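You operate a simulated robot arm through the tools that you are given. There is no shell and no other tool. Be economical: measure what you need, move in short steps, check, and stop when the job is done.

You are at the controls of a simulated robot arm. One attempt, no reset.

Task
Brush the dusty number pad clean, then print it on the hand press.
Fine: one stroke, no specks; brush back on the bench, head up and nest out.

The check looks at the end state, three seconds after you hand in, the way a careful person would. Anything else that was tipped, shoved, dropped, spilled or broken makes it a failure.

Robot
A 7-joint arm with a two-finger parallel gripper, fixed in place. Base frame: the origin is at the foot of the arm, x ahead of it, y to its left, z up. Readings come in mm, degrees, newtons and seconds.
Its first joint turns from -66.0 to 66.0 degrees. Payload 2.6 kg.
Tool frame: the origin (TCP) lies between the finger pads and is the grasp point; the fingertips stand 30 mm ahead of it; z points along the fingers, y is the line along which they close. Largest opening 94 mm; finger width 28, thickness 10; the body of the gripper, 50 by 96 mm, starts 55 mm behind the TCP.
Orientation is that of the tool frame in the base frame, as a unit quaternion [x, y, z, w]. With the fingers straight down and closing along the base's y, the tool's x points along the base's -x, its y along +y and its z along -z.

Tools
- The arm moves only by the tool send_rows. Its argument "motion" is a list of rows, each a list of 3 entries, a list of its own where there are three numbers: the shift along the tool's x, y, z in cm, then the turn, a rotation vector about the tool's x, y, z in degrees, then the gripper command, from -1 (shut) to 1 (fully open), values between in proportion. In form: [[[dx, dy, dz], [rx, ry, rz], hand], ...]. A call has 1 to 12 rows; each row shifts and turns the commanded pose from where the row before left it, along the tool's axes as they then stand. Rows are played at 5 a second. More than 50 mm and 8.6 degrees between two rows, or a gripper value outside its range, and nothing of the call is played. A pose out of reach is approached as far as the arm can. The call stops where the force on the tool passes 90 N (or 10 N more than at its start, if that is more) or the arm is blocked; 0.2 s more then pass. Each finger travels about 72 mm/s and halts on what it meets, pressing with about 31 N; the grip force reading is that of the motor and also rises with nothing between the fingers. The clock runs only during rows and for 0.2 s after the last one: add rows that do not move to give the fingers time. It gives the time, the measured TCP pose, the force on the tool (base axes), the opening and the grip force at its end, in the units of the frame above (readings bear some noise).
- Cameras (640 x 400 px; columns grow to the right, rows downward): "scene" is fixed at [43, 448.3, 546.3]; the picture's right is [-0.64, -0.77, 0.00], its down [-0.55, 0.46, -0.69] and it looks along [0.53, -0.44, -0.72] (base axes); focal length 214 px, centre (320, 200). "wrist" rides on the gripper at [-37, 0, -58] in the tool frame; the picture's right is [0.00, -1.00, 0.00], its down [0.97, 0.00, -0.24] and it looks along [0.24, 0.00, 0.97] (tool axes); focal length 218 px, centre (320, 200).
- camera(camera): a new picture of that camera. No time passes.
- locate(camera, pixels): for up to 12 pixels [column, row] of the newest picture of that camera ("zoom" is the newest enlarged one), the place [x, y, z] in the base frame of the surface seen there, good to about 2 mm. No time passes.
- inspect(camera, box): a new picture of the part [left, top, right, bottom] of that camera's present view, enlarged. No time passes.
- finish_job(): hands the job in; it is judged then, once.

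Keep the steps short. Do not move on a guess: measure, check each grasp and each placing, and mend mistakes. In all there are 80 turns and 46 pictures (those below and enlarged ones count). Leave the gripper open and the arm clear of the work at the hand-in unless told otherwise, and finish with a single line.

The tools are called by a JSON object that holds its "name" and its "arguments". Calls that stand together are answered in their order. send_rows: Moves the arm, as the interface text tells. Its arguments: {"type":"object","properties":{"motion":{"type":"array","items":{"type":"array"}}},"required":["motion"]} The other tools are called the same way: camera (camera) takes a picture; locate (camera, pixels) gives the place of the surface under pixels of a picture; inspect (camera, box) takes an enlarged picture of a part of a camera's view; finish_job () hands the job in.

At the start:

```text
time: 0.0
position: [380.2, -56.1, 388.0]
tool_rot: [0.0, 1.0, 0.0, 0.0]
wrist_force: [-0.4, 0.1, -0.5]
grip_width: 93.8
grasp_force: 0.1
```

scene: 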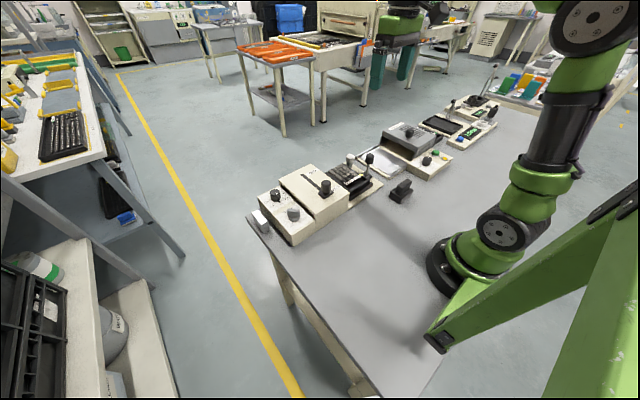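
wrist: 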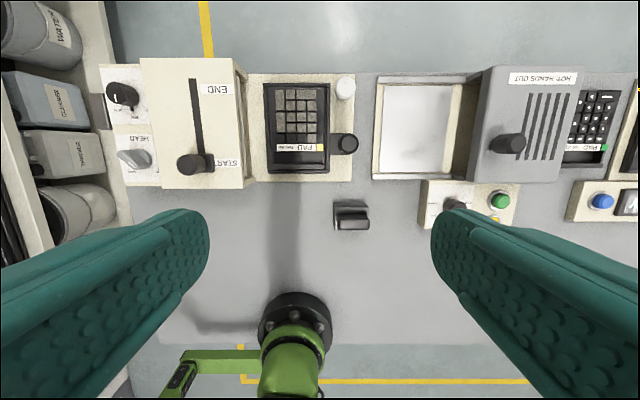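

I see a press at left (HEAD lever, START/END slot), a number pad in a nest, a black brush-like thing, and an oven-like unit at right. I'll enlarge them first.

{"name": "inspect", "arguments": {"camera": "wrist", "box": [90, 50, 390, 240]}}

{"name": "inspect", "arguments": {"camera": "wrist", "box": [360, 50, 640, 240]}}

{"name": "inspect", "arguments": {"camera": "scene", "box": [240, 90, 500, 250]}}

```text
2.11 times, centred on (240, 145) of wrist
```

zoom: 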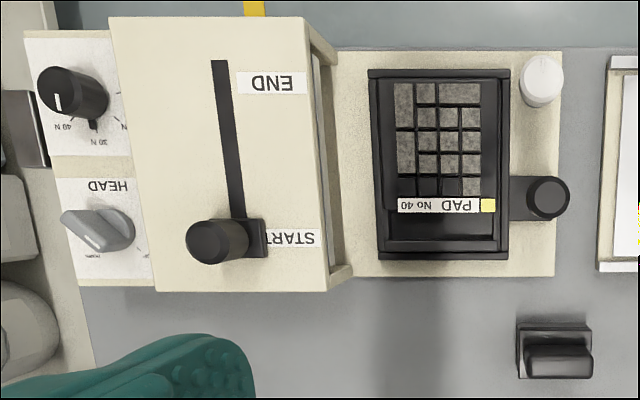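

```text
2.11 times, centred on (500, 145) of wrist
```

zoom: 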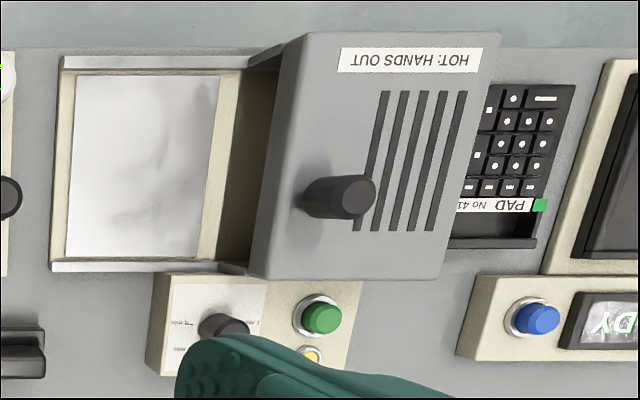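

```text
2.46 times, centred on (370, 170) of scene
```

zoom: 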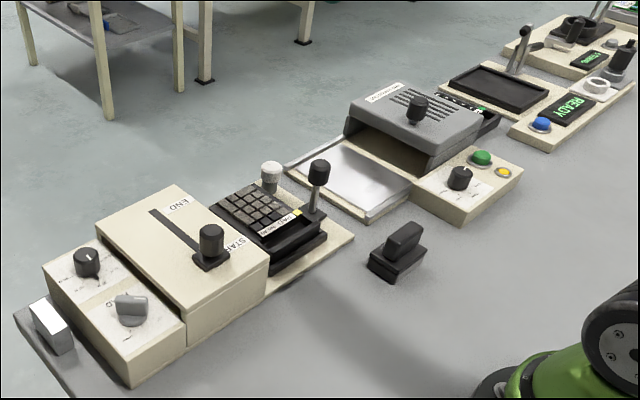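

I'll measure the main points from the wrist picture.

{"name": "camera", "arguments": {"camera": "wrist"}}

{"name": "locate", "arguments": {"camera": "wrist", "pixels": [[350, 216], [350, 144], [345, 88], [297, 115], [190, 165], [209, 160], [135, 158], [122, 95], [197, 90], [340, 170], [297, 165], [320, 300]]}}

```text
40 pictures are left
```

wrist: 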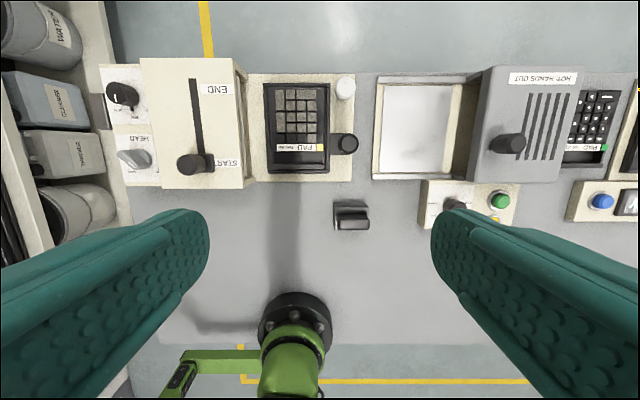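

```text
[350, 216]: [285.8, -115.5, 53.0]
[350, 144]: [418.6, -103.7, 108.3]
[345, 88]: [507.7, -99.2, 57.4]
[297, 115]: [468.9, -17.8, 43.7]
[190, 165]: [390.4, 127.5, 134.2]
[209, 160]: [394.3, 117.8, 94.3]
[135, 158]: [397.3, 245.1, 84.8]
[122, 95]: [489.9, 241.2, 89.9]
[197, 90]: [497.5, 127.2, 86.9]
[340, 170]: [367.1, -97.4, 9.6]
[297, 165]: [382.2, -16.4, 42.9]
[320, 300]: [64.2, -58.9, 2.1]
```

The bench reads z≈0 by both cameras, not -440, so I'll trust the measurement. I'll move left and a little lower to read the press labels.

{"name": "send_rows", "arguments": {"motion": [[[0, 4.5, 1], [0, 0, 0], 1], [[0, 4.5, 2], [0, 0, 0], 1], [[0, 4.5, 2], [0, 0, 0], 1], [[0, 2.5, 2], [0, 0, 0], 1], [[0, 0, 0], [0, 0, 0], 1]]}}

{"name": "camera", "arguments": {"camera": "wrist"}}

```text
time: 1.2
position: [379.0, 105.8, 321.5]
tool_rot: [0.001, 1.0, 0.0, 0.001]
wrist_force: [-0.6, 0.0, -0.2]
grip_width: 94.1
grasp_force: 0.0
```

```text
39 pictures are left
```

wrist: 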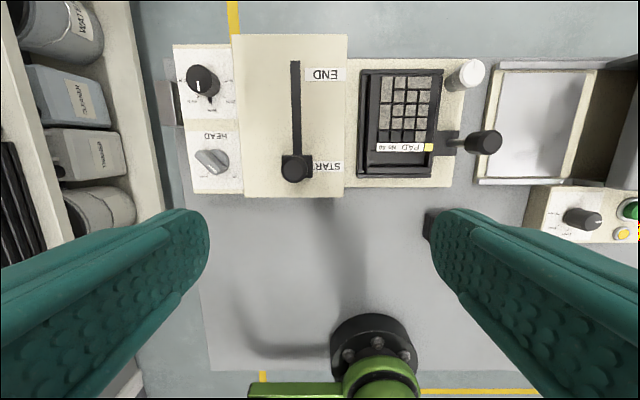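

{"name": "inspect", "arguments": {"camera": "wrist", "box": [160, 50, 260, 200]}}

{"name": "inspect", "arguments": {"camera": "wrist", "box": [345, 50, 505, 190]}}

{"name": "locate", "arguments": {"camera": "wrist", "pixels": [[295, 165], [483, 142], [466, 76], [213, 162], [200, 82], [297, 65], [405, 110], [370, 75], [435, 170], [340, 60], [300, 190], [425, 225]]}}

```text
2.67 times, centred on (210, 125) of wrist
```

zoom: 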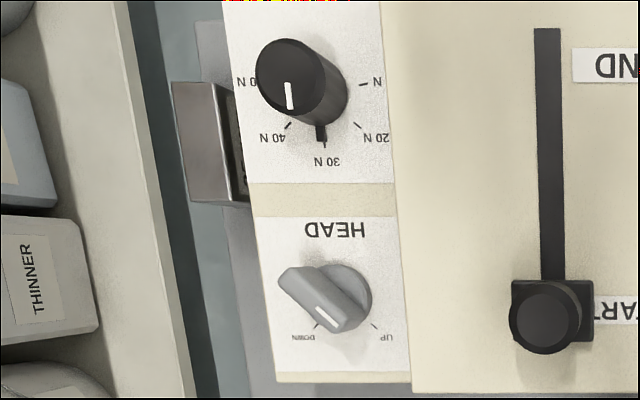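

```text
2.86 times, centred on (425, 120) of wrist
```

zoom: 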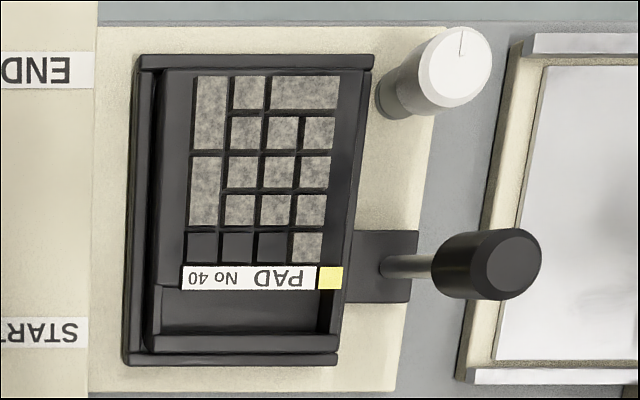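

```text
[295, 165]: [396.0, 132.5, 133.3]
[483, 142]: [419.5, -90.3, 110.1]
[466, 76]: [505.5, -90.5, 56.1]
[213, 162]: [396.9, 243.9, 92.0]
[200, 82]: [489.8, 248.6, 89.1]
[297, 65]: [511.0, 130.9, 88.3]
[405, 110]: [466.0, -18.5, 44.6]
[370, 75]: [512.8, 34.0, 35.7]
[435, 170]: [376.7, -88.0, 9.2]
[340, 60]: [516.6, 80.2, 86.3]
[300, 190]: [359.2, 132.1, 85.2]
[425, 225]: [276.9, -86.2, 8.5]
```

HEAD points to UP, the force dial seems at 30 N. I want to check the small grey box at far left and the white knob, and look for any card with settings.

{"name": "inspect", "arguments": {"camera": "scene", "box": [240, 140, 400, 250]}}

{"name": "inspect", "arguments": {"camera": "wrist", "box": [180, 60, 240, 110]}}

{"name": "inspect", "arguments": {"camera": "wrist", "box": [430, 45, 510, 105]}}

```text
3.64 times, centred on (320, 195) of scene
```

zoom: 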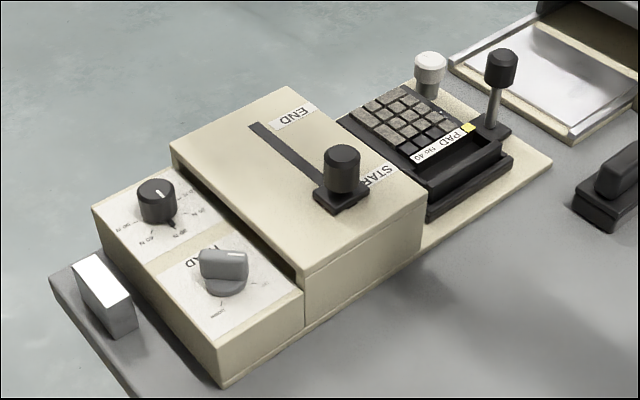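

```text
8.00 times, centred on (210, 85) of wrist
```

zoom: 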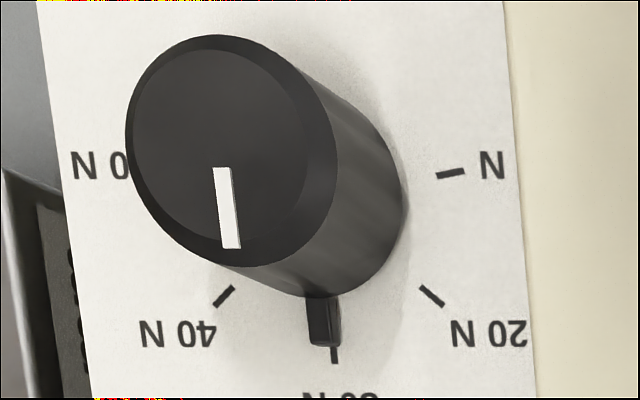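

```text
6.67 times, centred on (470, 75) of wrist
```

zoom: 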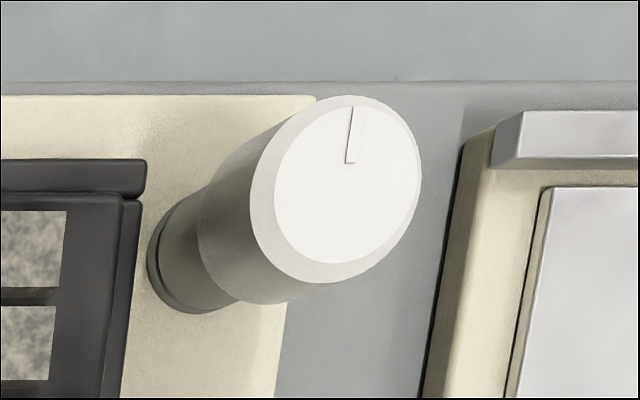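

I'll enlarge the small box left of the dial, and read the dial's remaining labels.

{"name": "inspect", "arguments": {"camera": "wrist", "box": [150, 70, 206, 135]}}

{"name": "inspect", "arguments": {"camera": "wrist", "box": [210, 55, 250, 85]}}

{"name": "locate", "arguments": {"camera": "wrist", "pixels": [[166, 100], [178, 100], [172, 123], [172, 82]]}}

```text
6.15 times, centred on (178, 102) of wrist
```

zoom: 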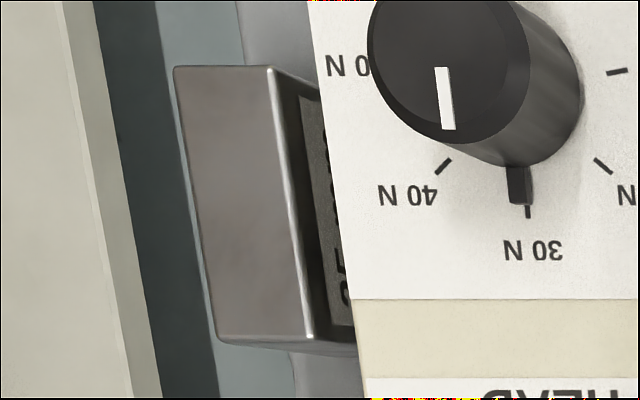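

```text
13.33 times, centred on (230, 70) of wrist
```

zoom: 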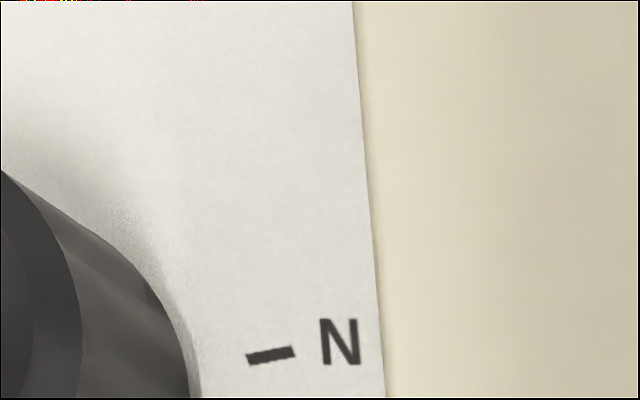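

```text
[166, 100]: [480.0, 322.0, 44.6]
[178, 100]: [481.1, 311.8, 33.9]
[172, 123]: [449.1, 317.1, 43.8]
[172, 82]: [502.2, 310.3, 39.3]
```

The box has a display facing the press. I'll move left and down above the dials for a proper look.

{"name": "send_rows", "arguments": {"motion": [[[1, 4.5, 1], [0, 0, 0], 1], [[1, 4.5, 1], [0, 0, 0], 1], [[1, 3, 2], [0, 0, 0], 1], [[0, 0, 2], [0, 0, 0], 1], [[0, 0, 0], [0, 0, 0], 1]]}}

{"name": "camera", "arguments": {"camera": "wrist"}}

{"name": "inspect", "arguments": {"camera": "wrist", "box": [180, 0, 380, 150]}}

```text
time: 2.4
position: [351.0, 226.5, 258.4]
tool_rot: [0.001, 1.0, -0.001, 0.0]
wrist_force: [0.4, 0.6, 0.0]
grip_width: 94.2
grasp_force: 0.0
```

```text
31 pictures are left
```

wrist: 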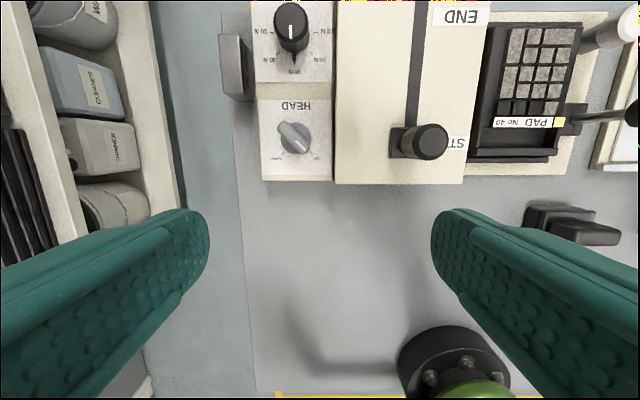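

```text
2.67 times, centred on (280, 75) of wrist
```

zoom: 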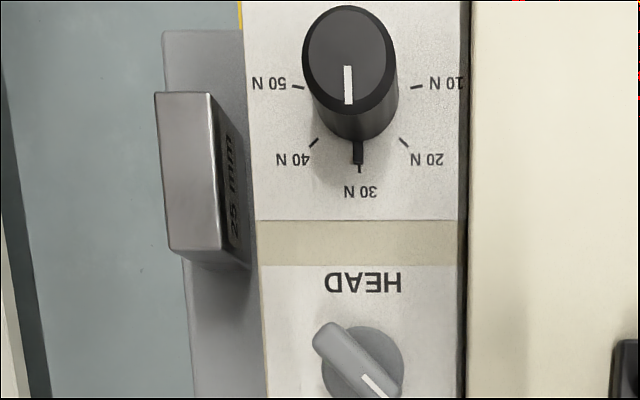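

It's only a 25 mm gauge block, unrelated. The dial stays at 30 N and the HEAD is UP. Now over to the brush at about (282,-112).

{"name": "send_rows", "arguments": {"motion": [[[0, -4.8, 0], [0, 0, 0], 1], [[0, -4.8, 0], [0, 0, 0], 1], [[0, -4.8, 0], [0, 0, 0], 1], [[0, -4.8, 0], [0, 0, 0], 1], [[0, -4.8, 0], [0, 0, 0], 1], [[1, -4.8, 0], [0, 0, 0], 1], [[2, -4.5, 0], [0, 0, 0], 1], [[2, 0, 2], [0, 0, 0], 1], [[0, 0, 2], [0, 0, 0], 1], [[0, 0, 0], [0, 0, 0], 1]]}}

{"name": "camera", "arguments": {"camera": "wrist"}}

```text
time: 4.6
position: [298.4, -109.2, 219.3]
tool_rot: [0.0, 1.0, 0.0, 0.0]
wrist_force: [0.0, 0.3, 0.7]
grip_width: 94.1
grasp_force: 0.2
```

```text
29 pictures are left
```

wrist: 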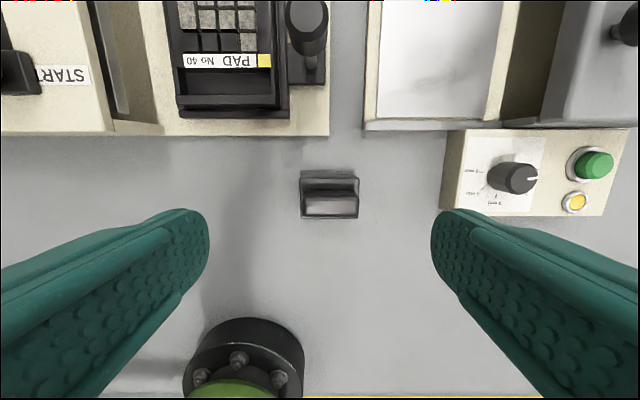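

{"name": "inspect", "arguments": {"camera": "wrist", "box": [280, 150, 380, 235]}}

{"name": "locate", "arguments": {"camera": "wrist", "pixels": [[330, 208], [308, 200], [355, 208], [330, 185], [330, 216], [330, 173], [304, 174], [356, 174], [308, 197], [355, 197], [330, 240], [330, 150]]}}

```text
4.71 times, centred on (330, 192) of wrist
```

zoom: 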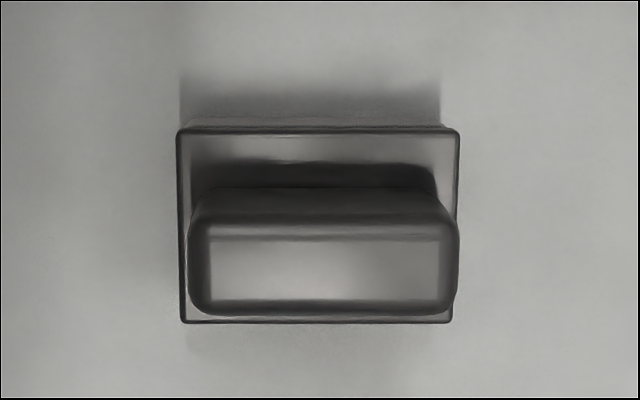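

```text
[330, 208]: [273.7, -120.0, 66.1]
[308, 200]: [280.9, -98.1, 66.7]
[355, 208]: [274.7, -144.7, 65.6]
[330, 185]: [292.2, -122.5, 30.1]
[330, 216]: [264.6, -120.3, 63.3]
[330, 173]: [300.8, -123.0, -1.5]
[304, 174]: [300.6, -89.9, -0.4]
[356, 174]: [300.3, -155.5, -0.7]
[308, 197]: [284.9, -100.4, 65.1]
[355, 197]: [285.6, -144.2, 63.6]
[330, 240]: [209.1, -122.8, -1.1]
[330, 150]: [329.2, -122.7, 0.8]
```

The brush handle: top z 66, about 50 × 20 mm, centred near (276,-121). Before gripping I'll test reach over the pad, with the fingers partly closed, at z≈125 (clear of the pad at 45).

{"name": "send_rows", "arguments": {"motion": [[[-4, 4.5, 0], [0, 0, 0], 0.2], [[-4, 4.5, 0], [0, 0, 0], 0.2], [[-4, 0, 3], [0, 0, 0], 0.2], [[-2, 0, 3], [0, 0, 0], 0.2], [[0, 0, 3], [0, 0, 0], 0.2], [[-3, 0, 0], [0, 0, 0], 0.2], [[-2, 0, 0], [0, 0, 0], 0.2], [[-2, 0, 0], [0, 0, 0], 0.2], [[0, 0, 0], [0, 0, 0], 0.2]]}}

{"name": "camera", "arguments": {"camera": "wrist"}}

```text
refused: row 1 steps farther than a row can; nothing moved
```

```text
27 pictures are left
```

wrist: 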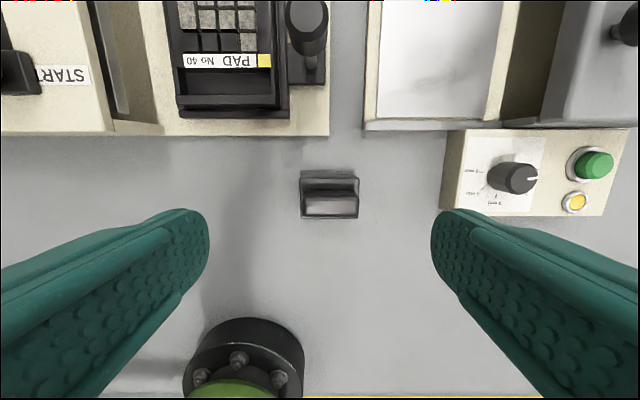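

That step was too long diagonally; I'll repeat it with shorter rows.

{"name": "send_rows", "arguments": {"motion": [[[-3.2, 3.2, 0], [0, 0, 0], 0.2], [[-3.2, 3.2, 0], [0, 0, 0], 0.2], [[-3.2, 2.7, 0], [0, 0, 0], 0.2], [[-3, 0, 3], [0, 0, 0], 0.2], [[-1.5, 0, 3.2], [0, 0, 0], 0.2], [[0, 0, 3.2], [0, 0, 0], 0.2], [[-3, 0, 0], [0, 0, 0], 0.2], [[-2, 0, 0], [0, 0, 0], 0.2], [[-2, 0, 0], [0, 0, 0], 0.2], [[0, 0, 0], [0, 0, 0], 0.2], [[0, 0, 0], [0, 0, 0], 0.2]]}}

```text
time: 7.0
position: [512.0, -18.5, 125.0]
tool_rot: [-0.001, 1.0, 0.0, 0.0]
wrist_force: [-0.9, 0.5, -0.8]
grip_width: 56.6
grasp_force: 0.1
```

Reach is fine out to x=512. I go back above the brush, turning the tool 90° about its axis so the fingers close across the thin handle.

{"name": "send_rows", "arguments": {"motion": [[[0, 0, -4.7], [0, 0, 0], 0.2], [[0, 0, -4.7], [0, 0, 0], 0.2], [[4, -2, 0], [0, 0, 0], 0.2], [[4, -2, 0], [0, 0, 0], 0.2], [[4, -2, 0], [0, 0, 0], 0.2], [[4, -2.2, 0], [0, 0, 0], 0.2], [[4, -2, 0], [0, 0, 0], 0.2], [[3.6, 0, 0], [0, 0, 0], 0.2], [[0, 0, 0], [0, 0, 8.5], 0.2], [[0, 0, 0], [0, 0, 8.5], 0.2], [[0, 0, 0], [0, 0, 8.5], 0.2], [[0, 0, 0], [0, 0, 8.5], 0.2]]}}

{"name": "send_rows", "arguments": {"motion": [[[0, 0, 0], [0, 0, 8.5], 0.2], [[0, 0, 0], [0, 0, 8.5], 0.2], [[0, 0, 0], [0, 0, 8.5], 0.2], [[0, 0, 0], [0, 0, 8.5], 0.2], [[0, 0, 0], [0, 0, 8.5], 0.2], [[0, 0, 0], [0, 0, 8.5], 0.2], [[0, 0, 0], [0, 0, 5], 0.2], [[0, 0, 0], [0, 0, 0], 0.2], [[0, 0, 0], [0, 0, 0], 0.2]]}}

{"name": "camera", "arguments": {"camera": "wrist"}}

```text
time: 9.6
position: [275.2, -120.8, 218.6]
tool_rot: [0.294, 0.956, 0.0, 0.0]
wrist_force: [-0.7, 0.0, 0.2]
grip_width: 56.3
grasp_force: 0.1
```

```text
time: 11.6
position: [274.1, -120.5, 220.0]
tool_rot: [0.708, 0.706, 0.0, 0.0]
wrist_force: [0.2, 0.2, -0.5]
grip_width: 56.4
grasp_force: 0.1
```

```text
26 pictures are left
```

wrist: 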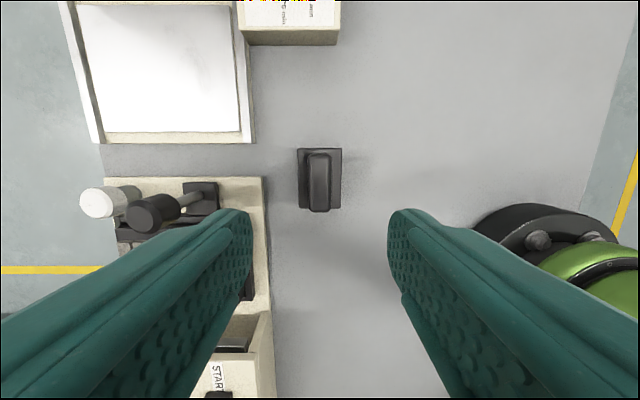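

Handle is centred at column ≈319 between the fingers. I'll measure its extents.

{"name": "locate", "arguments": {"camera": "wrist", "pixels": [[311, 185], [328, 185], [319, 158], [319, 207], [303, 170], [337, 170], [319, 151], [337, 200]]}}

```text
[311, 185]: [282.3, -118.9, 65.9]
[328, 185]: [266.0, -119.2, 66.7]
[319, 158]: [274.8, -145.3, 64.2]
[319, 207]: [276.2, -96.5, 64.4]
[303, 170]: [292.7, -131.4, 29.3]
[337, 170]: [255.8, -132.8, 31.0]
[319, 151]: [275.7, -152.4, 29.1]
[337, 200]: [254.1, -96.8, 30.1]
```

Handle centre (274.5,-121), base top z 30. I descend to TCP z≈66 (tips at 36) and then close.

{"name": "send_rows", "arguments": {"motion": [[[0, 0, 4.8], [0, 0, 0], 0.2], [[0, 0, 4.6], [0, 0, 0], 0.2], [[0, 0, 3.5], [0, 0, 0], 0.2], [[0, 0, 1.5], [0, 0, 0], 0.2], [[0, 0, 1], [0, 0, 0], 0.2], [[0, 0, 0], [0, 0, 0], 0.2], [[0, 0, 0], [0, 0, 0], -1], [[0, 0, 0], [0, 0, 0], -1], [[0, 0, 0], [0, 0, 0], -1], [[0, 0, 0], [0, 0, 0], -1], [[0, 0, 0], [0, 0, 0], -1]]}}

```text
time: 14.0
position: [272.4, -119.4, 64.6]
tool_rot: [0.707, 0.708, -0.001, 0.0]
wrist_force: [-0.1, 0.3, 0.3]
grip_width: 27.8
grasp_force: 31.5
```

Handle gripped (27.8 mm). I lift, move in y first while well in front of the post knob, then ahead to x≈395 before the pad, brush bottom ~20 mm above the keys.

{"name": "send_rows", "arguments": {"motion": [[[0, 0, -2], [0, 0, 0], -1], [[0, 0, -4], [0, 0, 0], -1], [[0, 0, -4], [0, 0, 0], -1], [[4, 0, 0], [0, 0, 0], -1], [[4, 0, 0], [0, 0, 0], -1], [[1.7, 0, 0], [0, 0, 0], -1], [[0, 4.5, 0], [0, 0, 0], -1], [[0, 4.5, 0], [0, 0, 0], -1], [[0, 2.3, 0], [0, 0, 0], -1], [[0, 0, 0], [0, 0, 0], -1]]}}

{"name": "camera", "arguments": {"camera": "wrist"}}

```text
time: 16.2
position: [386.1, -22.8, 162.9]
tool_rot: [0.707, 0.707, -0.001, 0.0]
wrist_force: [0.0, 0.8, -1.0]
grip_width: 27.8
grasp_force: 31.4
```

```text
25 pictures are left
```

wrist: 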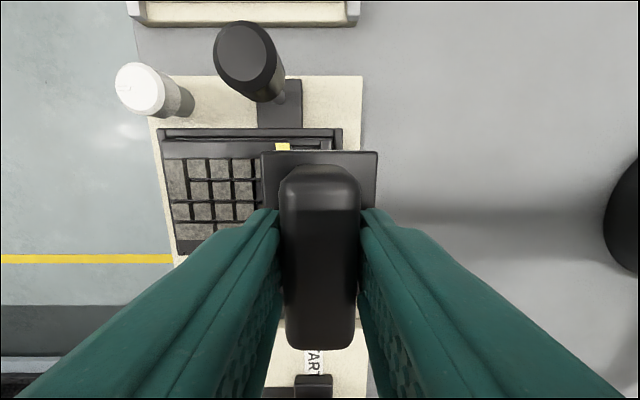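

Brush is held straight. I'll measure the key field edges from here.

{"name": "locate", "arguments": {"camera": "wrist", "pixels": [[171, 163], [175, 218], [240, 165], [245, 215], [215, 147], [215, 134], [253, 210], [182, 240], [263, 90], [248, 50], [282, 147], [262, 175]]}}

```text
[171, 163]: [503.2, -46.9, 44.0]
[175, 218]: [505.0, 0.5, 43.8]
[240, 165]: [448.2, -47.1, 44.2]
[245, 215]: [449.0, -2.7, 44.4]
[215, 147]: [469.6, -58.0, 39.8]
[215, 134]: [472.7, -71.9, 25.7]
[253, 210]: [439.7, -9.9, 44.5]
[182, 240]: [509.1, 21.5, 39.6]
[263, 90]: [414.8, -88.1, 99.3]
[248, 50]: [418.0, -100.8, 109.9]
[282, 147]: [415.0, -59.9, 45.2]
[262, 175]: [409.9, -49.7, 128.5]
```

{"name": "inspect", "arguments": {"camera": "wrist", "box": [150, 120, 290, 260]}}

```text
2.86 times, centred on (220, 190) of wrist
```

zoom: 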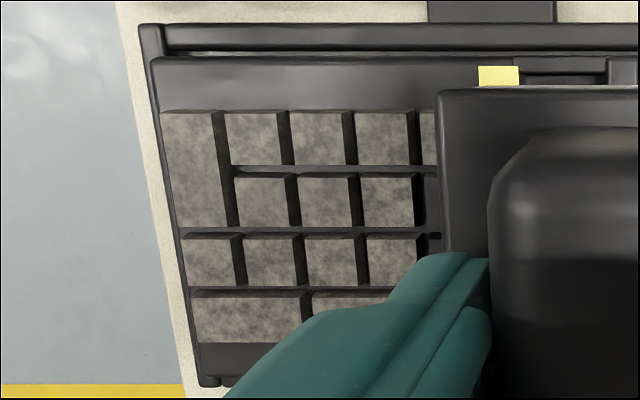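

Keys span x≈419–510, y≈-51…+19, z≈44. Two overlapping passes along x are needed. First I descend in front of the keys to just above contact.

{"name": "send_rows", "arguments": {"motion": [[[0, 0, 3], [0, 0, 0], -1], [[0, 0, 1.5], [0, 0, 0], -1], [[0, 0, 0.5], [0, 0, 0], -1], [[0, 1.5, 0.2], [0, 0, 0], -1], [[0, 1.5, 0.1], [0, 0, 0], -1], [[0, 0, 0], [0, 0, 0], -1]]}}

```text
time: 17.6
position: [418.2, -23.6, 111.3]
tool_rot: [0.707, 0.707, 0.0, 0.0]
wrist_force: [-0.5, 0.0, -1.4]
grip_width: 27.7
grasp_force: 30.9
```

No contact yet. Lower 1 mm at a time to feel the bristles.

{"name": "send_rows", "arguments": {"motion": [[[0, 0, 0.1], [0, 0, 0], -1], [[0, 0, 0.1], [0, 0, 0], -1], [[0, 0, 0], [0, 0, 0], -1]]}}

{"name": "send_rows", "arguments": {"motion": [[[0, 0, 0.1], [0, 0, 0], -1], [[0, 0, 0], [0, 0, 0], -1]]}}

```text
time: 18.4
position: [417.8, -24.7, 109.2]
tool_rot: [0.707, 0.707, 0.0, 0.0]
wrist_force: [-0.2, 0.0, -0.5]
grip_width: 27.8
grasp_force: 30.8
```

```text
time: 19.0
position: [417.9, -23.7, 109.6]
tool_rot: [0.708, 0.707, 0.0, 0.001]
wrist_force: [0.5, -0.2, 3.3]
grip_width: 27.7
grasp_force: 31.3
```

Contact at about 3 N. Now the stroke along +x past the far key edge.

{"name": "send_rows", "arguments": {"motion": [[[0, -1.5, 0], [0, 0, 0], -1], [[0, -1.5, 0], [0, 0, 0], -1], [[0, 1.5, 0], [0, 0, 0], -1], [[0, 1.5, 0], [0, 0, 0], -1], [[0, 1.5, 0], [0, 0, 0], -1], [[0, 1.5, 0], [0, 0, 0], -1], [[0, 1.5, 0], [0, 0, 0], -1], [[0, 1.5, 0], [0, 0, 0], -1], [[0, 1.5, 0], [0, 0, 0], -1], [[0, 1.5, 0], [0, 0, 0], -1], [[0, 1.5, 0], [0, 0, 0], -1]]}}

```text
time: 21.4
position: [522.5, -22.7, 108.1]
tool_rot: [0.707, 0.708, 0.0, 0.0]
wrist_force: [0.2, 0.7, 0.1]
grip_width: 28.0
grasp_force: 30.7
```

Stroke done. Lift, go back for the second pass shifted +16 mm in y, and look.

{"name": "send_rows", "arguments": {"motion": [[[0, 0, -4], [0, 0, 0], -1], [[1.7, -4, 0], [0, 0, 0], -1], [[0, -4.7, 0], [0, 0, 0], -1], [[0, -4, 0], [0, 0, 0], -1], [[0, 0, 0], [0, 0, 0], -1]]}}

{"name": "inspect", "arguments": {"camera": "wrist", "box": [130, 100, 310, 260]}}

```text
time: 22.6
position: [394.3, -7.2, 147.9]
tool_rot: [0.707, 0.707, 0.0, 0.0]
wrist_force: [-0.5, -1.1, -0.4]
grip_width: 27.6
grasp_force: 30.9
```

```text
2.50 times, centred on (220, 180) of wrist
```

zoom: 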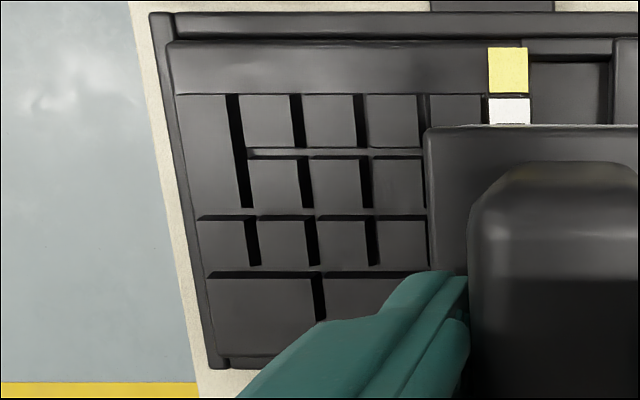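

The visible keys are clean. I'll do the second overlapping pass for the left edge, same height.

{"name": "send_rows", "arguments": {"motion": [[[0, 0, 2.5], [0, 0, 0], -1], [[0, 0, 1.4], [0, 0, 0], -1], [[0, 1.5, 0], [0, 0, 0], -1], [[0, 1.5, 0], [0, 0, 0], -1], [[0, 1.5, 0], [0, 0, 0], -1], [[0, 1.5, 0], [0, 0, 0], -1], [[0, 1.5, 0], [0, 0, 0], -1], [[0, 1.5, 0], [0, 0, 0], -1], [[0, 1.5, 0], [0, 0, 0], -1], [[0, 1.5, 0], [0, 0, 0], -1], [[0, 1, 0], [0, 0, 0], -1]]}}

{"name": "send_rows", "arguments": {"motion": [[[0, 0, -4], [0, 0, 0], -1], [[0, -4, -1], [0, 0, 0], -1], [[0, -4.7, 0], [0, 0, 0], -1], [[0, -4.7, 0], [0, 0, 0], -1], [[0, -4.7, 0], [0, 0, 0], -1], [[0, -4.7, 0], [0, 0, 0], -1], [[0, -1.5, 0], [0, 0, 0], -1], [[0, 0, 0], [0, 0, 0], -1]]}}

{"name": "inspect", "arguments": {"camera": "wrist", "box": [0, 100, 180, 260]}}

```text
time: 25.0
position: [525.6, -8.6, 108.8]
tool_rot: [0.707, 0.707, 0.0, 0.001]
wrist_force: [-0.1, 0.5, -0.4]
grip_width: 27.7
grasp_force: 30.9
```

```text
time: 26.8
position: [280.9, -8.5, 153.9]
tool_rot: [0.707, 0.707, -0.001, 0.0]
wrist_force: [0.1, -0.3, -1.9]
grip_width: 27.7
grasp_force: 30.7
```

```text
2.50 times, centred on (90, 180) of wrist
```

zoom: 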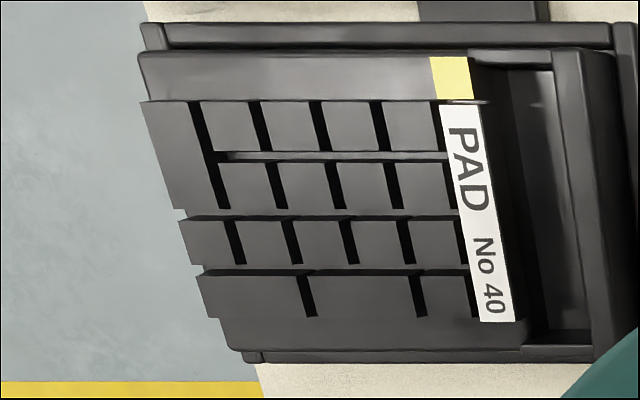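

The whole pad is clean. Return the brush to its original place.

{"name": "send_rows", "arguments": {"motion": [[[-4, -0.4, 0], [0, 0, 0], -1], [[-4, -0.4, 0], [0, 0, 0], -1], [[-3.1, 0, 0], [0, 0, 0], -1], [[0, 0, 4], [0, 0, 0], -1], [[0, 0, 3.5], [0, 0, 0], -1], [[0, 0, 0.8], [0, 0, 0], -1], [[0, 0, 0.3], [0, 0, 0], -1], [[0, 0, 0.2], [0, 0, 0], -1], [[0, 0, 0], [0, 0, 0], -1]]}}

```text
time: 28.8
position: [274.9, -118.8, 71.3]
tool_rot: [0.706, 0.708, 0.001, -0.001]
wrist_force: [0.1, -0.9, -0.4]
grip_width: 27.9
grasp_force: 31.3
```

Still about 5 mm up (z 71). Lower gently until it touches.

{"name": "send_rows", "arguments": {"motion": [[[0, 0, 0.2], [0, 0, 0], -1], [[0, 0, 0.2], [0, 0, 0], -1], [[0, 0, 0], [0, 0, 0], -1]]}}

{"name": "send_rows", "arguments": {"motion": [[[0, 0, 0.1], [0, 0, 0], -1], [[0, 0, 0.1], [0, 0, 0], -1], [[0, 0, 0], [0, 0, 0], -1]]}}

```text
time: 29.6
position: [275.0, -118.7, 68.7]
tool_rot: [0.707, 0.707, 0.0, 0.001]
wrist_force: [-0.4, 0.1, -0.8]
grip_width: 27.8
grasp_force: 30.9
```

```text
time: 30.4
position: [274.8, -117.2, 65.2]
tool_rot: [0.707, 0.707, 0.001, -0.001]
wrist_force: [0.2, -0.3, -0.3]
grip_width: 27.7
grasp_force: 31.3
```

{"name": "send_rows", "arguments": {"motion": [[[0, 0, 0.1], [0, 0, 0], -1], [[0, 0, 0], [0, 0, 0], -1]]}}

```text
time: 31.0
position: [275.4, -119.4, 63.6]
tool_rot: [0.707, 0.707, 0.0, 0.0]
wrist_force: [-0.2, -0.1, -1.1]
grip_width: 27.6
grasp_force: 31.3
```

No touch yet; one more millimetre at a time.

{"name": "send_rows", "arguments": {"motion": [[[0, 0, 0.1], [0, 0, 0], -1], [[0, 0, 0], [0, 0, 0], -1]]}}

{"name": "send_rows", "arguments": {"motion": [[[0, 0, 0.1], [0, 0, 0], -1], [[0, 0, 0], [0, 0, 0], -1]]}}

```text
time: 31.6
position: [274.8, -118.5, 64.4]
tool_rot: [0.707, 0.707, 0.0, 0.0]
wrist_force: [0.3, -0.1, -0.4]
grip_width: 27.8
grasp_force: 31.2
```

```text
time: 32.2
position: [274.9, -118.5, 63.3]
tool_rot: [0.707, 0.707, 0.0, 0.0]
wrist_force: [0.5, -0.2, -0.8]
grip_width: 27.5
grasp_force: 30.5
```

{"name": "inspect", "arguments": {"camera": "scene", "box": [360, 150, 440, 210]}}

{"name": "send_rows", "arguments": {"motion": [[[0, 0, 0.1], [0, 0, 0], -1], [[0, 0, 0], [0, 0, 0], -1]]}}

```text
6.67 times, centred on (400, 180) of scene
```

zoom: 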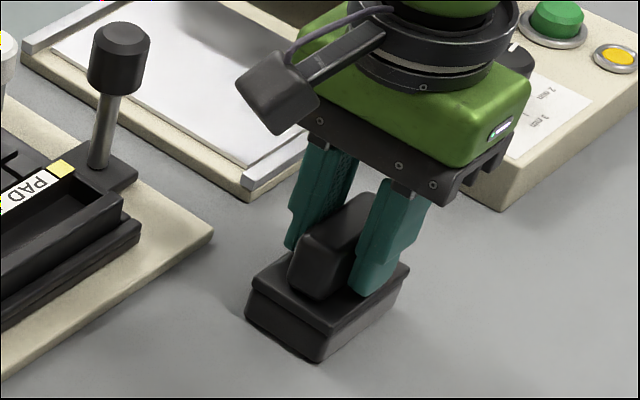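

```text
time: 32.8
position: [276.0, -117.1, 62.5]
tool_rot: [0.708, 0.706, 0.0, 0.001]
wrist_force: [-11.3, 2.1, 28.9]
grip_width: 27.6
grasp_force: 31.2
```

Contact now (29 N). Back off 1 mm, open, and lift straight up.

{"name": "send_rows", "arguments": {"motion": [[[0, 0, -0.1], [0, 0, 0], -1], [[0, 0, 0], [0, 0, 0], 0.2], [[0, 0, 0], [0, 0, 0], 0.2], [[0, 0, 0], [0, 0, 0], 0.2], [[0, 0, -2], [0, 0, 0], 0.2], [[0, 0, -4], [0, 0, 0], 0.2], [[0, 0, -4.5], [0, 0, 0], 0.2], [[0, 0, -4.5], [0, 0, 0], 0.2], [[0, 0, 0], [0, 0, 0], 0.2]]}}

{"name": "camera", "arguments": {"camera": "wrist"}}

```text
time: 34.8
position: [272.9, -117.0, 214.3]
tool_rot: [0.707, 0.707, 0.0, 0.0]
wrist_force: [-0.5, 0.0, -0.1]
grip_width: 56.3
grasp_force: 0.1
```

```text
20 pictures are left
```

wrist: 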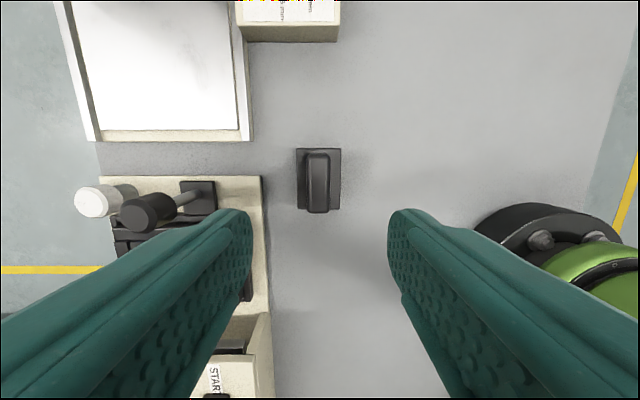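

Brush stands as before. Now the nest knob: I'll measure it from here.

{"name": "locate", "arguments": {"camera": "wrist", "pixels": [[137, 213], [125, 213], [150, 213], [137, 203], [137, 225], [165, 205], [187, 200], [198, 187], [198, 210], [240, 320]]}}

{"name": "send_rows", "arguments": {"motion": [[[0, 4.7, 0], [0, 0, 0], 0.2], [[0, 4.7, 0], [0, 0, 0], 0.2], [[2, 4, 0], [0, 0, 0], 0.2], [[0, 0, 0], [0, 0, 0], 0.2]]}}

{"name": "camera", "arguments": {"camera": "wrist"}}

```text
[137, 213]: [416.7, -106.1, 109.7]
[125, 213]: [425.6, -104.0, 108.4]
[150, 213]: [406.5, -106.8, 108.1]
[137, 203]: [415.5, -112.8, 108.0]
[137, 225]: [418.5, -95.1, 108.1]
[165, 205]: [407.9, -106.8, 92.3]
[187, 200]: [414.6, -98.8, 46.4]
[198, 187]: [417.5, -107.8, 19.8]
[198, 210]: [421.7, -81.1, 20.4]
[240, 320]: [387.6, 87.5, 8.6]
```

```text
time: 35.8
position: [410.4, -97.1, 212.1]
tool_rot: [0.707, 0.707, -0.001, 0.0]
wrist_force: [0.0, -0.5, 0.3]
grip_width: 56.6
grasp_force: 0.0
```

```text
19 pictures are left
```

wrist: 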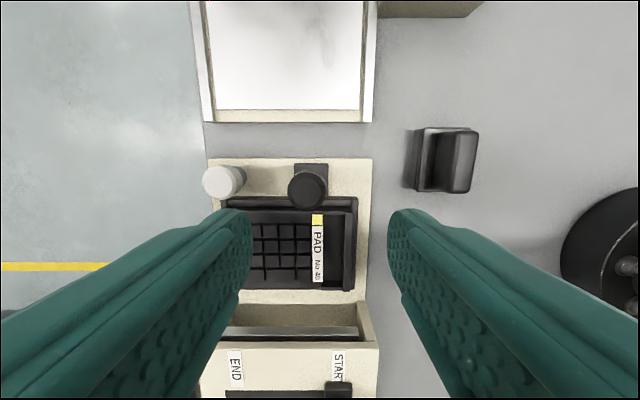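

Knob centre ≈(416.5,-102), top z 109, radius ~11. I descend with fingertips to z≈83 and close on it.

{"name": "send_rows", "arguments": {"motion": [[[-0.5, 0.6, 0], [0, 0, 0], 0.2], [[0, 0, 4.5], [0, 0, 0], 0.2], [[0, 0, 3.5], [0, 0, 0], 0.2], [[0, 0, 1.8], [0, 0, 0], 0.2], [[0, 0, 0], [0, 0, 0], 0.2], [[0, 0, 0], [0, 0, 0], -1], [[0, 0, 0], [0, 0, 0], -1], [[0, 0, 0], [0, 0, 0], -1], [[0, 0, 0], [0, 0, 0], -1]]}}

```text
time: 37.8
position: [420.2, -100.2, 116.9]
tool_rot: [0.705, 0.709, 0.002, 0.005]
wrist_force: [47.1, 1.3, -21.6]
grip_width: 29.6
grasp_force: 45.6
```

The knob pushes the tool +x (47 N): it's centred farther out than I set. Ease by moving +x 4 mm.

{"name": "send_rows", "arguments": {"motion": [[[0, 0.2, 0], [0, 0, 0], -1], [[0, 0.2, 0], [0, 0, 0], -1], [[0, 0, 0], [0, 0, 0], -1]]}}

```text
time: 38.6
position: [419.7, -99.9, 117.0]
tool_rot: [0.706, 0.708, 0.001, 0.001]
wrist_force: [23.0, 9.9, -2.6]
grip_width: 29.4
grasp_force: 45.6
```

{"name": "send_rows", "arguments": {"motion": [[[0, 0.2, 0], [0, 0, 0], -1], [[0, 0.1, 0], [0, 0, 0], -1], [[0, 0, 0], [0, 0, 0], -1]]}}

```text
time: 39.4
position: [420.2, -101.7, 116.1]
tool_rot: [0.709, 0.705, 0.0, -0.003]
wrist_force: [-13.6, 15.9, 25.3]
grip_width: 29.4
grasp_force: 45.1
```

Balanced. Now slide the nest in (+y) slowly, starting with 2 cm.

{"name": "send_rows", "arguments": {"motion": [[[0.5, -0.1, 0], [0, 0, 0], -1], [[0.5, 0, 0], [0, 0, 0], -1], [[0.5, 0, 0], [0, 0, 0], -1], [[0.5, 0, 0], [0, 0, 0], -1], [[0, 0, 0], [0, 0, 0], -1]]}}

```text
time: 40.6
position: [421.1, -81.6, 115.6]
tool_rot: [0.708, 0.706, 0.002, 0.001]
wrist_force: [-14.5, -1.8, 37.9]
grip_width: 29.2
grasp_force: 44.7
```

It slides freely. There is some vertical preload, so I ease up 1 mm and go on.

{"name": "send_rows", "arguments": {"motion": [[[1, -0.1, -0.1], [0, 0, 0], -1], [[1, 0, 0], [0, 0, 0], -1], [[1, 0, 0], [0, 0, 0], -1], [[1, 0, 0], [0, 0, 0], -1], [[1, 0, 0], [0, 0, 0], -1], [[1, 0, 0], [0, 0, 0], -1], [[0, 0, 0], [0, 0, 0], -1]]}}

{"name": "inspect", "arguments": {"camera": "scene", "box": [240, 130, 420, 250]}}

```text
time: 42.2
position: [419.6, -21.3, 115.1]
tool_rot: [0.707, 0.707, 0.001, 0.002]
wrist_force: [-1.2, -1.1, 25.1]
grip_width: 28.9
grasp_force: 44.7
```

```text
3.33 times, centred on (330, 190) of scene
```

zoom: 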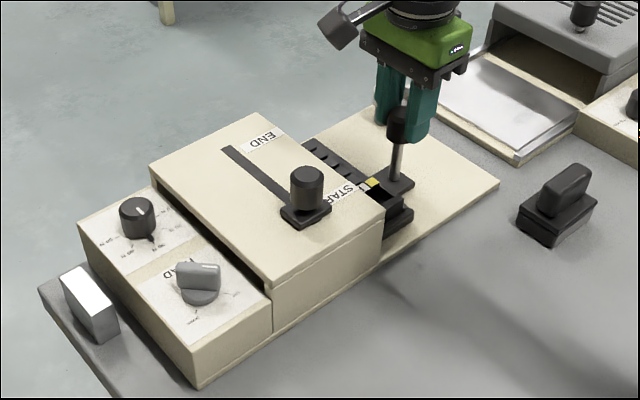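

Nest is going under the head well. Continue until the stop.

{"name": "send_rows", "arguments": {"motion": [[[1, 0, -0.1], [0, 0, 0], -1], [[1, 0, 0], [0, 0, 0], -1], [[1, 0, 0], [0, 0, 0], -1], [[1, 0, 0], [0, 0, 0], -1], [[1, 0, 0], [0, 0, 0], -1], [[0, 0, 0], [0, 0, 0], -1]]}}

```text
time: 43.6
position: [419.9, 26.4, 115.4]
tool_rot: [0.707, 0.708, -0.001, 0.0]
wrist_force: [15.7, -2.4, -22.4]
grip_width: 29.2
grasp_force: 44.9
```

{"name": "send_rows", "arguments": {"motion": [[[0.5, 0, 0.1], [0, 0, 0], -1], [[0.5, 0, 0], [0, 0, 0], -1], [[0.5, 0, 0], [0, 0, 0], -1], [[0.5, 0, 0], [0, 0, 0], -1], [[0, 0, 0], [0, 0, 0], -1]]}}

```text
time: 44.8
position: [419.7, 47.6, 116.7]
tool_rot: [0.708, 0.707, 0.0, 0.0]
wrist_force: [7.7, -0.1, -15.1]
grip_width: 29.5
grasp_force: 45.1
```

{"name": "send_rows", "arguments": {"motion": [[[0.4, 0, 0], [0, 0, 0], -1], [[0.4, 0, 0], [0, 0, 0], -1], [[0.4, 0, 0], [0, 0, 0], -1], [[0.4, 0, 0], [0, 0, 0], -1], [[0, 0, 0], [0, 0, 0], -1]]}}

{"name": "inspect", "arguments": {"camera": "scene", "box": [240, 130, 420, 250]}}

```text
time: 46.0
position: [420.1, 55.1, 116.8]
tool_rot: [0.71, 0.704, -0.007, 0.003]
wrist_force: [-16.8, -41.9, -1.0]
grip_width: 29.6
grasp_force: 45.3
```

```text
3.33 times, centred on (330, 190) of scene
```

zoom: 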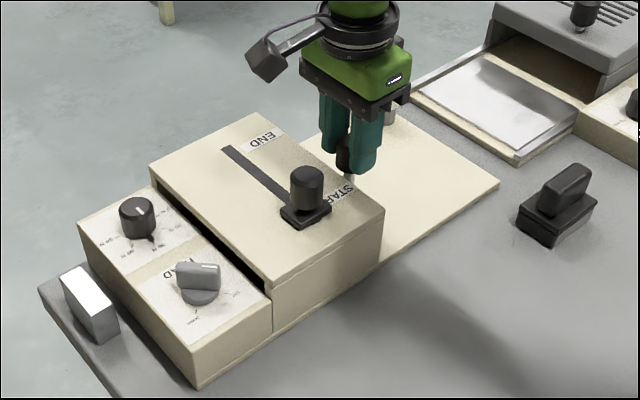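

Stopped by 42 N at knob y≈55: nest fully in. I relax the push, release, and lift.

{"name": "send_rows", "arguments": {"motion": [[[-0.4, 0, 0], [0, 0, 0], -1], [[-0.3, 0, 0], [0, 0, 0], -1], [[0, 0, 0], [0, 0, 0], -1], [[0, 0, 0], [0, 0, 0], 0.2], [[0, 0, 0], [0, 0, 0], 0.2], [[0, 0, 0], [0, 0, 0], 0.2], [[0, 0, -3], [0, 0, 0], 0.2], [[0, 0, -4], [0, 0, 0], 0.2], [[0, 0, -4.5], [0, 0, 0], 0.2], [[0, 0, 0], [0, 0, -8.5], 0.2], [[0, 0, 0], [0, 0, -8.5], 0.2], [[0, 0, 0], [0, 0, -8.5], 0.2]]}}

{"name": "send_rows", "arguments": {"motion": [[[0, 0, 0], [0, 0, -8.5], 0.2], [[0, 0, 0], [0, 0, -8.5], 0.2], [[0, 0, 0], [0, 0, -8.5], 0.2], [[0, 0, 0], [0, 0, -8.5], 0.2], [[0, 0, 0], [0, 0, -8.5], 0.2], [[0, 0, 0], [0, 0, -8.5], 0.2], [[0, 0, 0], [0, 0, -8.5], 0.2], [[0, 0, 0], [0, 0, -5], 0.2], [[1, 4.7, 0], [0, 0, 0], 0.2], [[1, 4.7, 0], [0, 0, 0], 0.2], [[1, 4.7, 0], [0, 0, 0], 0.2], [[0, 0, 0], [0, 0, 0], 0.2]]}}

{"name": "camera", "arguments": {"camera": "wrist"}}

```text
time: 48.6
position: [420.7, 55.7, 231.3]
tool_rot: [0.533, 0.846, 0.0, 0.001]
wrist_force: [0.3, 0.1, -0.4]
grip_width: 56.6
grasp_force: 0.1
```

```text
time: 51.2
position: [392.7, 198.7, 233.0]
tool_rot: [0.0, 1.0, -0.001, 0.0]
wrist_force: [0.1, -0.1, 0.0]
grip_width: 56.1
grasp_force: 0.0
```

```text
16 pictures are left
```

wrist: 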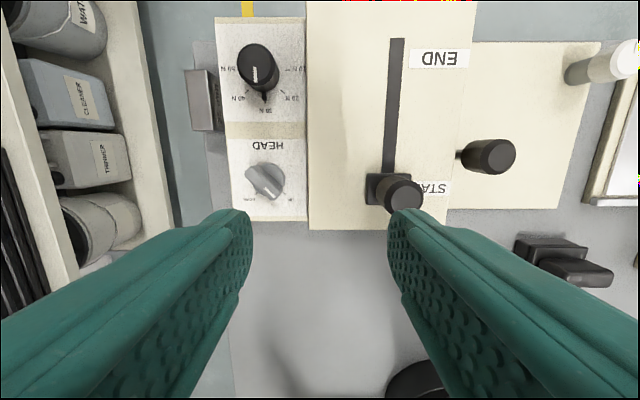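

The nest is in under the head. I'll measure the HEAD selector and slider knob.

{"name": "inspect", "arguments": {"camera": "wrist", "box": [230, 140, 310, 220]}}

{"name": "locate", "arguments": {"camera": "wrist", "pixels": [[265, 182], [257, 173], [272, 192], [279, 172], [283, 187], [273, 163], [260, 205], [402, 197], [392, 197], [412, 197], [402, 187], [402, 207]]}}

```text
5.00 times, centred on (270, 180) of wrist
```

zoom: 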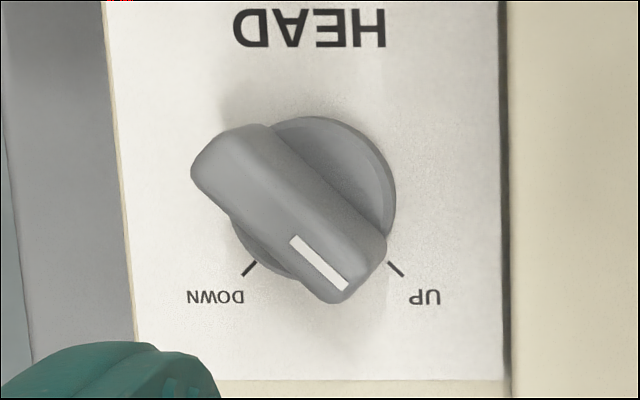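

```text
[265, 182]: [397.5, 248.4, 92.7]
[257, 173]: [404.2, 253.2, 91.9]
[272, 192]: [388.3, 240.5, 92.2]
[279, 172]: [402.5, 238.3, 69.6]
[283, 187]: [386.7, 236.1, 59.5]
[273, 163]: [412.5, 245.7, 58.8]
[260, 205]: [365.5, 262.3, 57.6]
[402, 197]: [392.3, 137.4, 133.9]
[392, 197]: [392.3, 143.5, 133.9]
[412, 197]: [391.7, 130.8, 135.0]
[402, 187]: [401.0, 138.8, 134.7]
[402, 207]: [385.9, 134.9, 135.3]
```

Selector centre ≈(395.5,250), wing z 70–92, pointing UP at ~47°. I go above it and turn the tool -47° so the fingers straddle the wing.

{"name": "send_rows", "arguments": {"motion": [[[-0.3, 2.6, 0], [0, 0, 0], -0.15], [[0, 2.5, 0], [0, 0, 0], -0.15], [[0, 0, 0], [0, 0, -8.5], -0.15], [[0, 0, 0], [0, 0, -8.5], -0.15], [[0, 0, 0], [0, 0, -8.5], -0.15], [[0, 0, 0], [0, 0, -8.5], -0.15], [[0, 0, 0], [0, 0, -8.5], -0.15], [[0, 0, 0], [0, 0, -4.5], -0.15], [[0, 0, 4], [0, 0, 0], -0.15], [[0, 0, 3.5], [0, 0, 0], -0.15], [[0, 0, 0], [0, 0, 0], -0.15]]}}

{"name": "camera", "arguments": {"camera": "wrist"}}

```text
time: 53.6
position: [392.3, 246.3, 157.1]
tool_rot: [-0.399, 0.917, 0.0, 0.0]
wrist_force: [0.1, -0.3, 0.7]
grip_width: 40.0
grasp_force: 0.1
```

```text
14 pictures are left
```

wrist: 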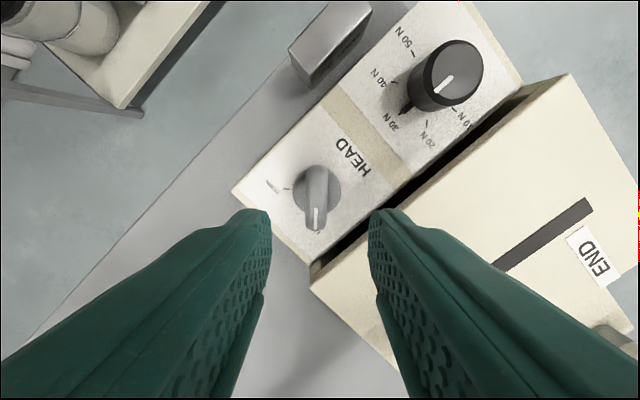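

The wing is now aligned with the tool (column ≈318). Check its centre.

{"name": "locate", "arguments": {"camera": "wrist", "pixels": [[317, 200], [317, 175], [316, 226], [310, 205], [325, 205], [340, 190]]}}

```text
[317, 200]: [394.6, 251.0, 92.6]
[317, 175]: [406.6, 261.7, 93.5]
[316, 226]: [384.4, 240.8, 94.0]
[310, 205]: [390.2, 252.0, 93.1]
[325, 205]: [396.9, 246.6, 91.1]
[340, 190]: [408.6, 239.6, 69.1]
```

Centre (395.5,251). I shift 4 mm along the wing, descend so the tips reach z≈73, and close.

{"name": "send_rows", "arguments": {"motion": [[[-0.4, 0.1, 0], [0, 0, 0], -0.15], [[0, 0, 3.5], [0, 0, 0], -0.15], [[0, 0, 1.9], [0, 0, 0], -0.15], [[0, 0, 0], [0, 0, 0], -0.15], [[0, 0, 0], [0, 0, 0], -1], [[0, 0, 0], [0, 0, 0], -1], [[0, 0, 0], [0, 0, 0], -1], [[0, 0, 0], [0, 0, 0], -1]]}}

```text
time: 55.4
position: [394.0, 251.2, 103.1]
tool_rot: [-0.397, 0.918, -0.001, -0.001]
wrist_force: [7.2, -0.1, -6.0]
grip_width: 13.1
grasp_force: 44.9
```

Good grip, little side force. Turn +90° toward DOWN in small steps, pausing to check halfway.

{"name": "send_rows", "arguments": {"motion": [[[0, 0, 0], [0, 0, 8], -1], [[0, 0, 0], [0, 0, 8], -1], [[0, 0, 0], [0, 0, 8], -1], [[0, 0, 0], [0, 0, 8], -1], [[0, 0, 0], [0, 0, 8], -1], [[0, 0, 0], [0, 0, 0], -1]]}}

```text
time: 56.8
position: [394.3, 250.4, 102.3]
tool_rot: [-0.059, 0.998, 0.0, -0.001]
wrist_force: [-20.5, -18.2, 36.3]
grip_width: 12.7
grasp_force: 44.7
```

{"name": "send_rows", "arguments": {"motion": [[[0, 0, -0.05], [0, 0, 8], -1], [[0, 0, -0.05], [0, 0, 8], -1], [[0, 0, 0], [0, 0, 8], -1], [[0, 0, 0], [0, 0, 8], -1], [[0, 0, 0], [0, 0, 8], -1], [[0, 0, 0], [0, 0, 8], -1], [[0, 0, 0], [0, 0, 3], -1], [[0, 0, 0], [0, 0, 0], -1]]}}

{"name": "inspect", "arguments": {"camera": "scene", "box": [240, 140, 400, 250]}}

```text
time: 58.6
position: [394.1, 251.7, 102.1]
tool_rot: [0.375, 0.927, 0.001, 0.0]
wrist_force: [2.2, 3.8, -6.1]
grip_width: 12.8
grasp_force: 45.7
```

```text
3.64 times, centred on (320, 195) of scene
```

zoom: 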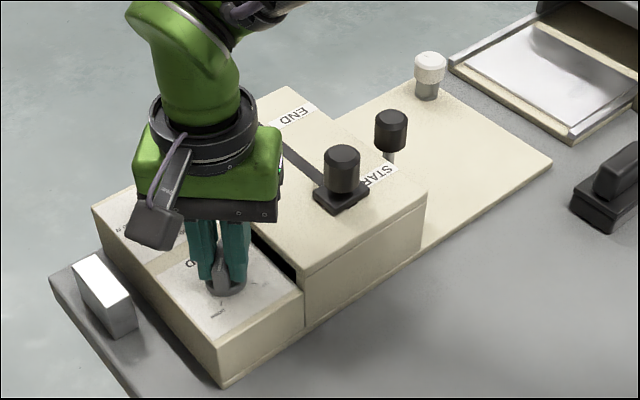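

Turned 91°. Release, lift and verify the pointer.

{"name": "send_rows", "arguments": {"motion": [[[0, 0, 0], [0, 0, 0], -0.15], [[0, 0, 0], [0, 0, 0], -0.15], [[0, 0, -3], [0, 0, 0], -0.15], [[0, 0, -4], [0, 0, 0], -0.15], [[0, 0, -4], [0, 0, 0], -0.15], [[0, 0, 0], [0, 0, 0], -0.15]]}}

{"name": "inspect", "arguments": {"camera": "wrist", "box": [210, 110, 410, 235]}}

```text
time: 60.0
position: [394.1, 249.6, 212.9]
tool_rot: [0.374, 0.927, 0.001, 0.001]
wrist_force: [-0.5, 1.0, 0.6]
grip_width: 40.0
grasp_force: 0.0
```

```text
3.20 times, centred on (310, 172) of wrist
```

zoom: 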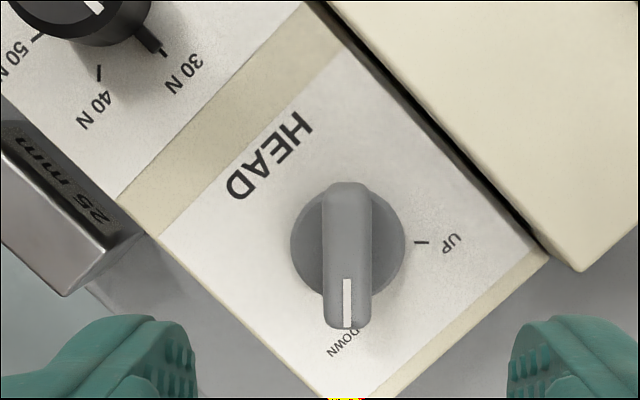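

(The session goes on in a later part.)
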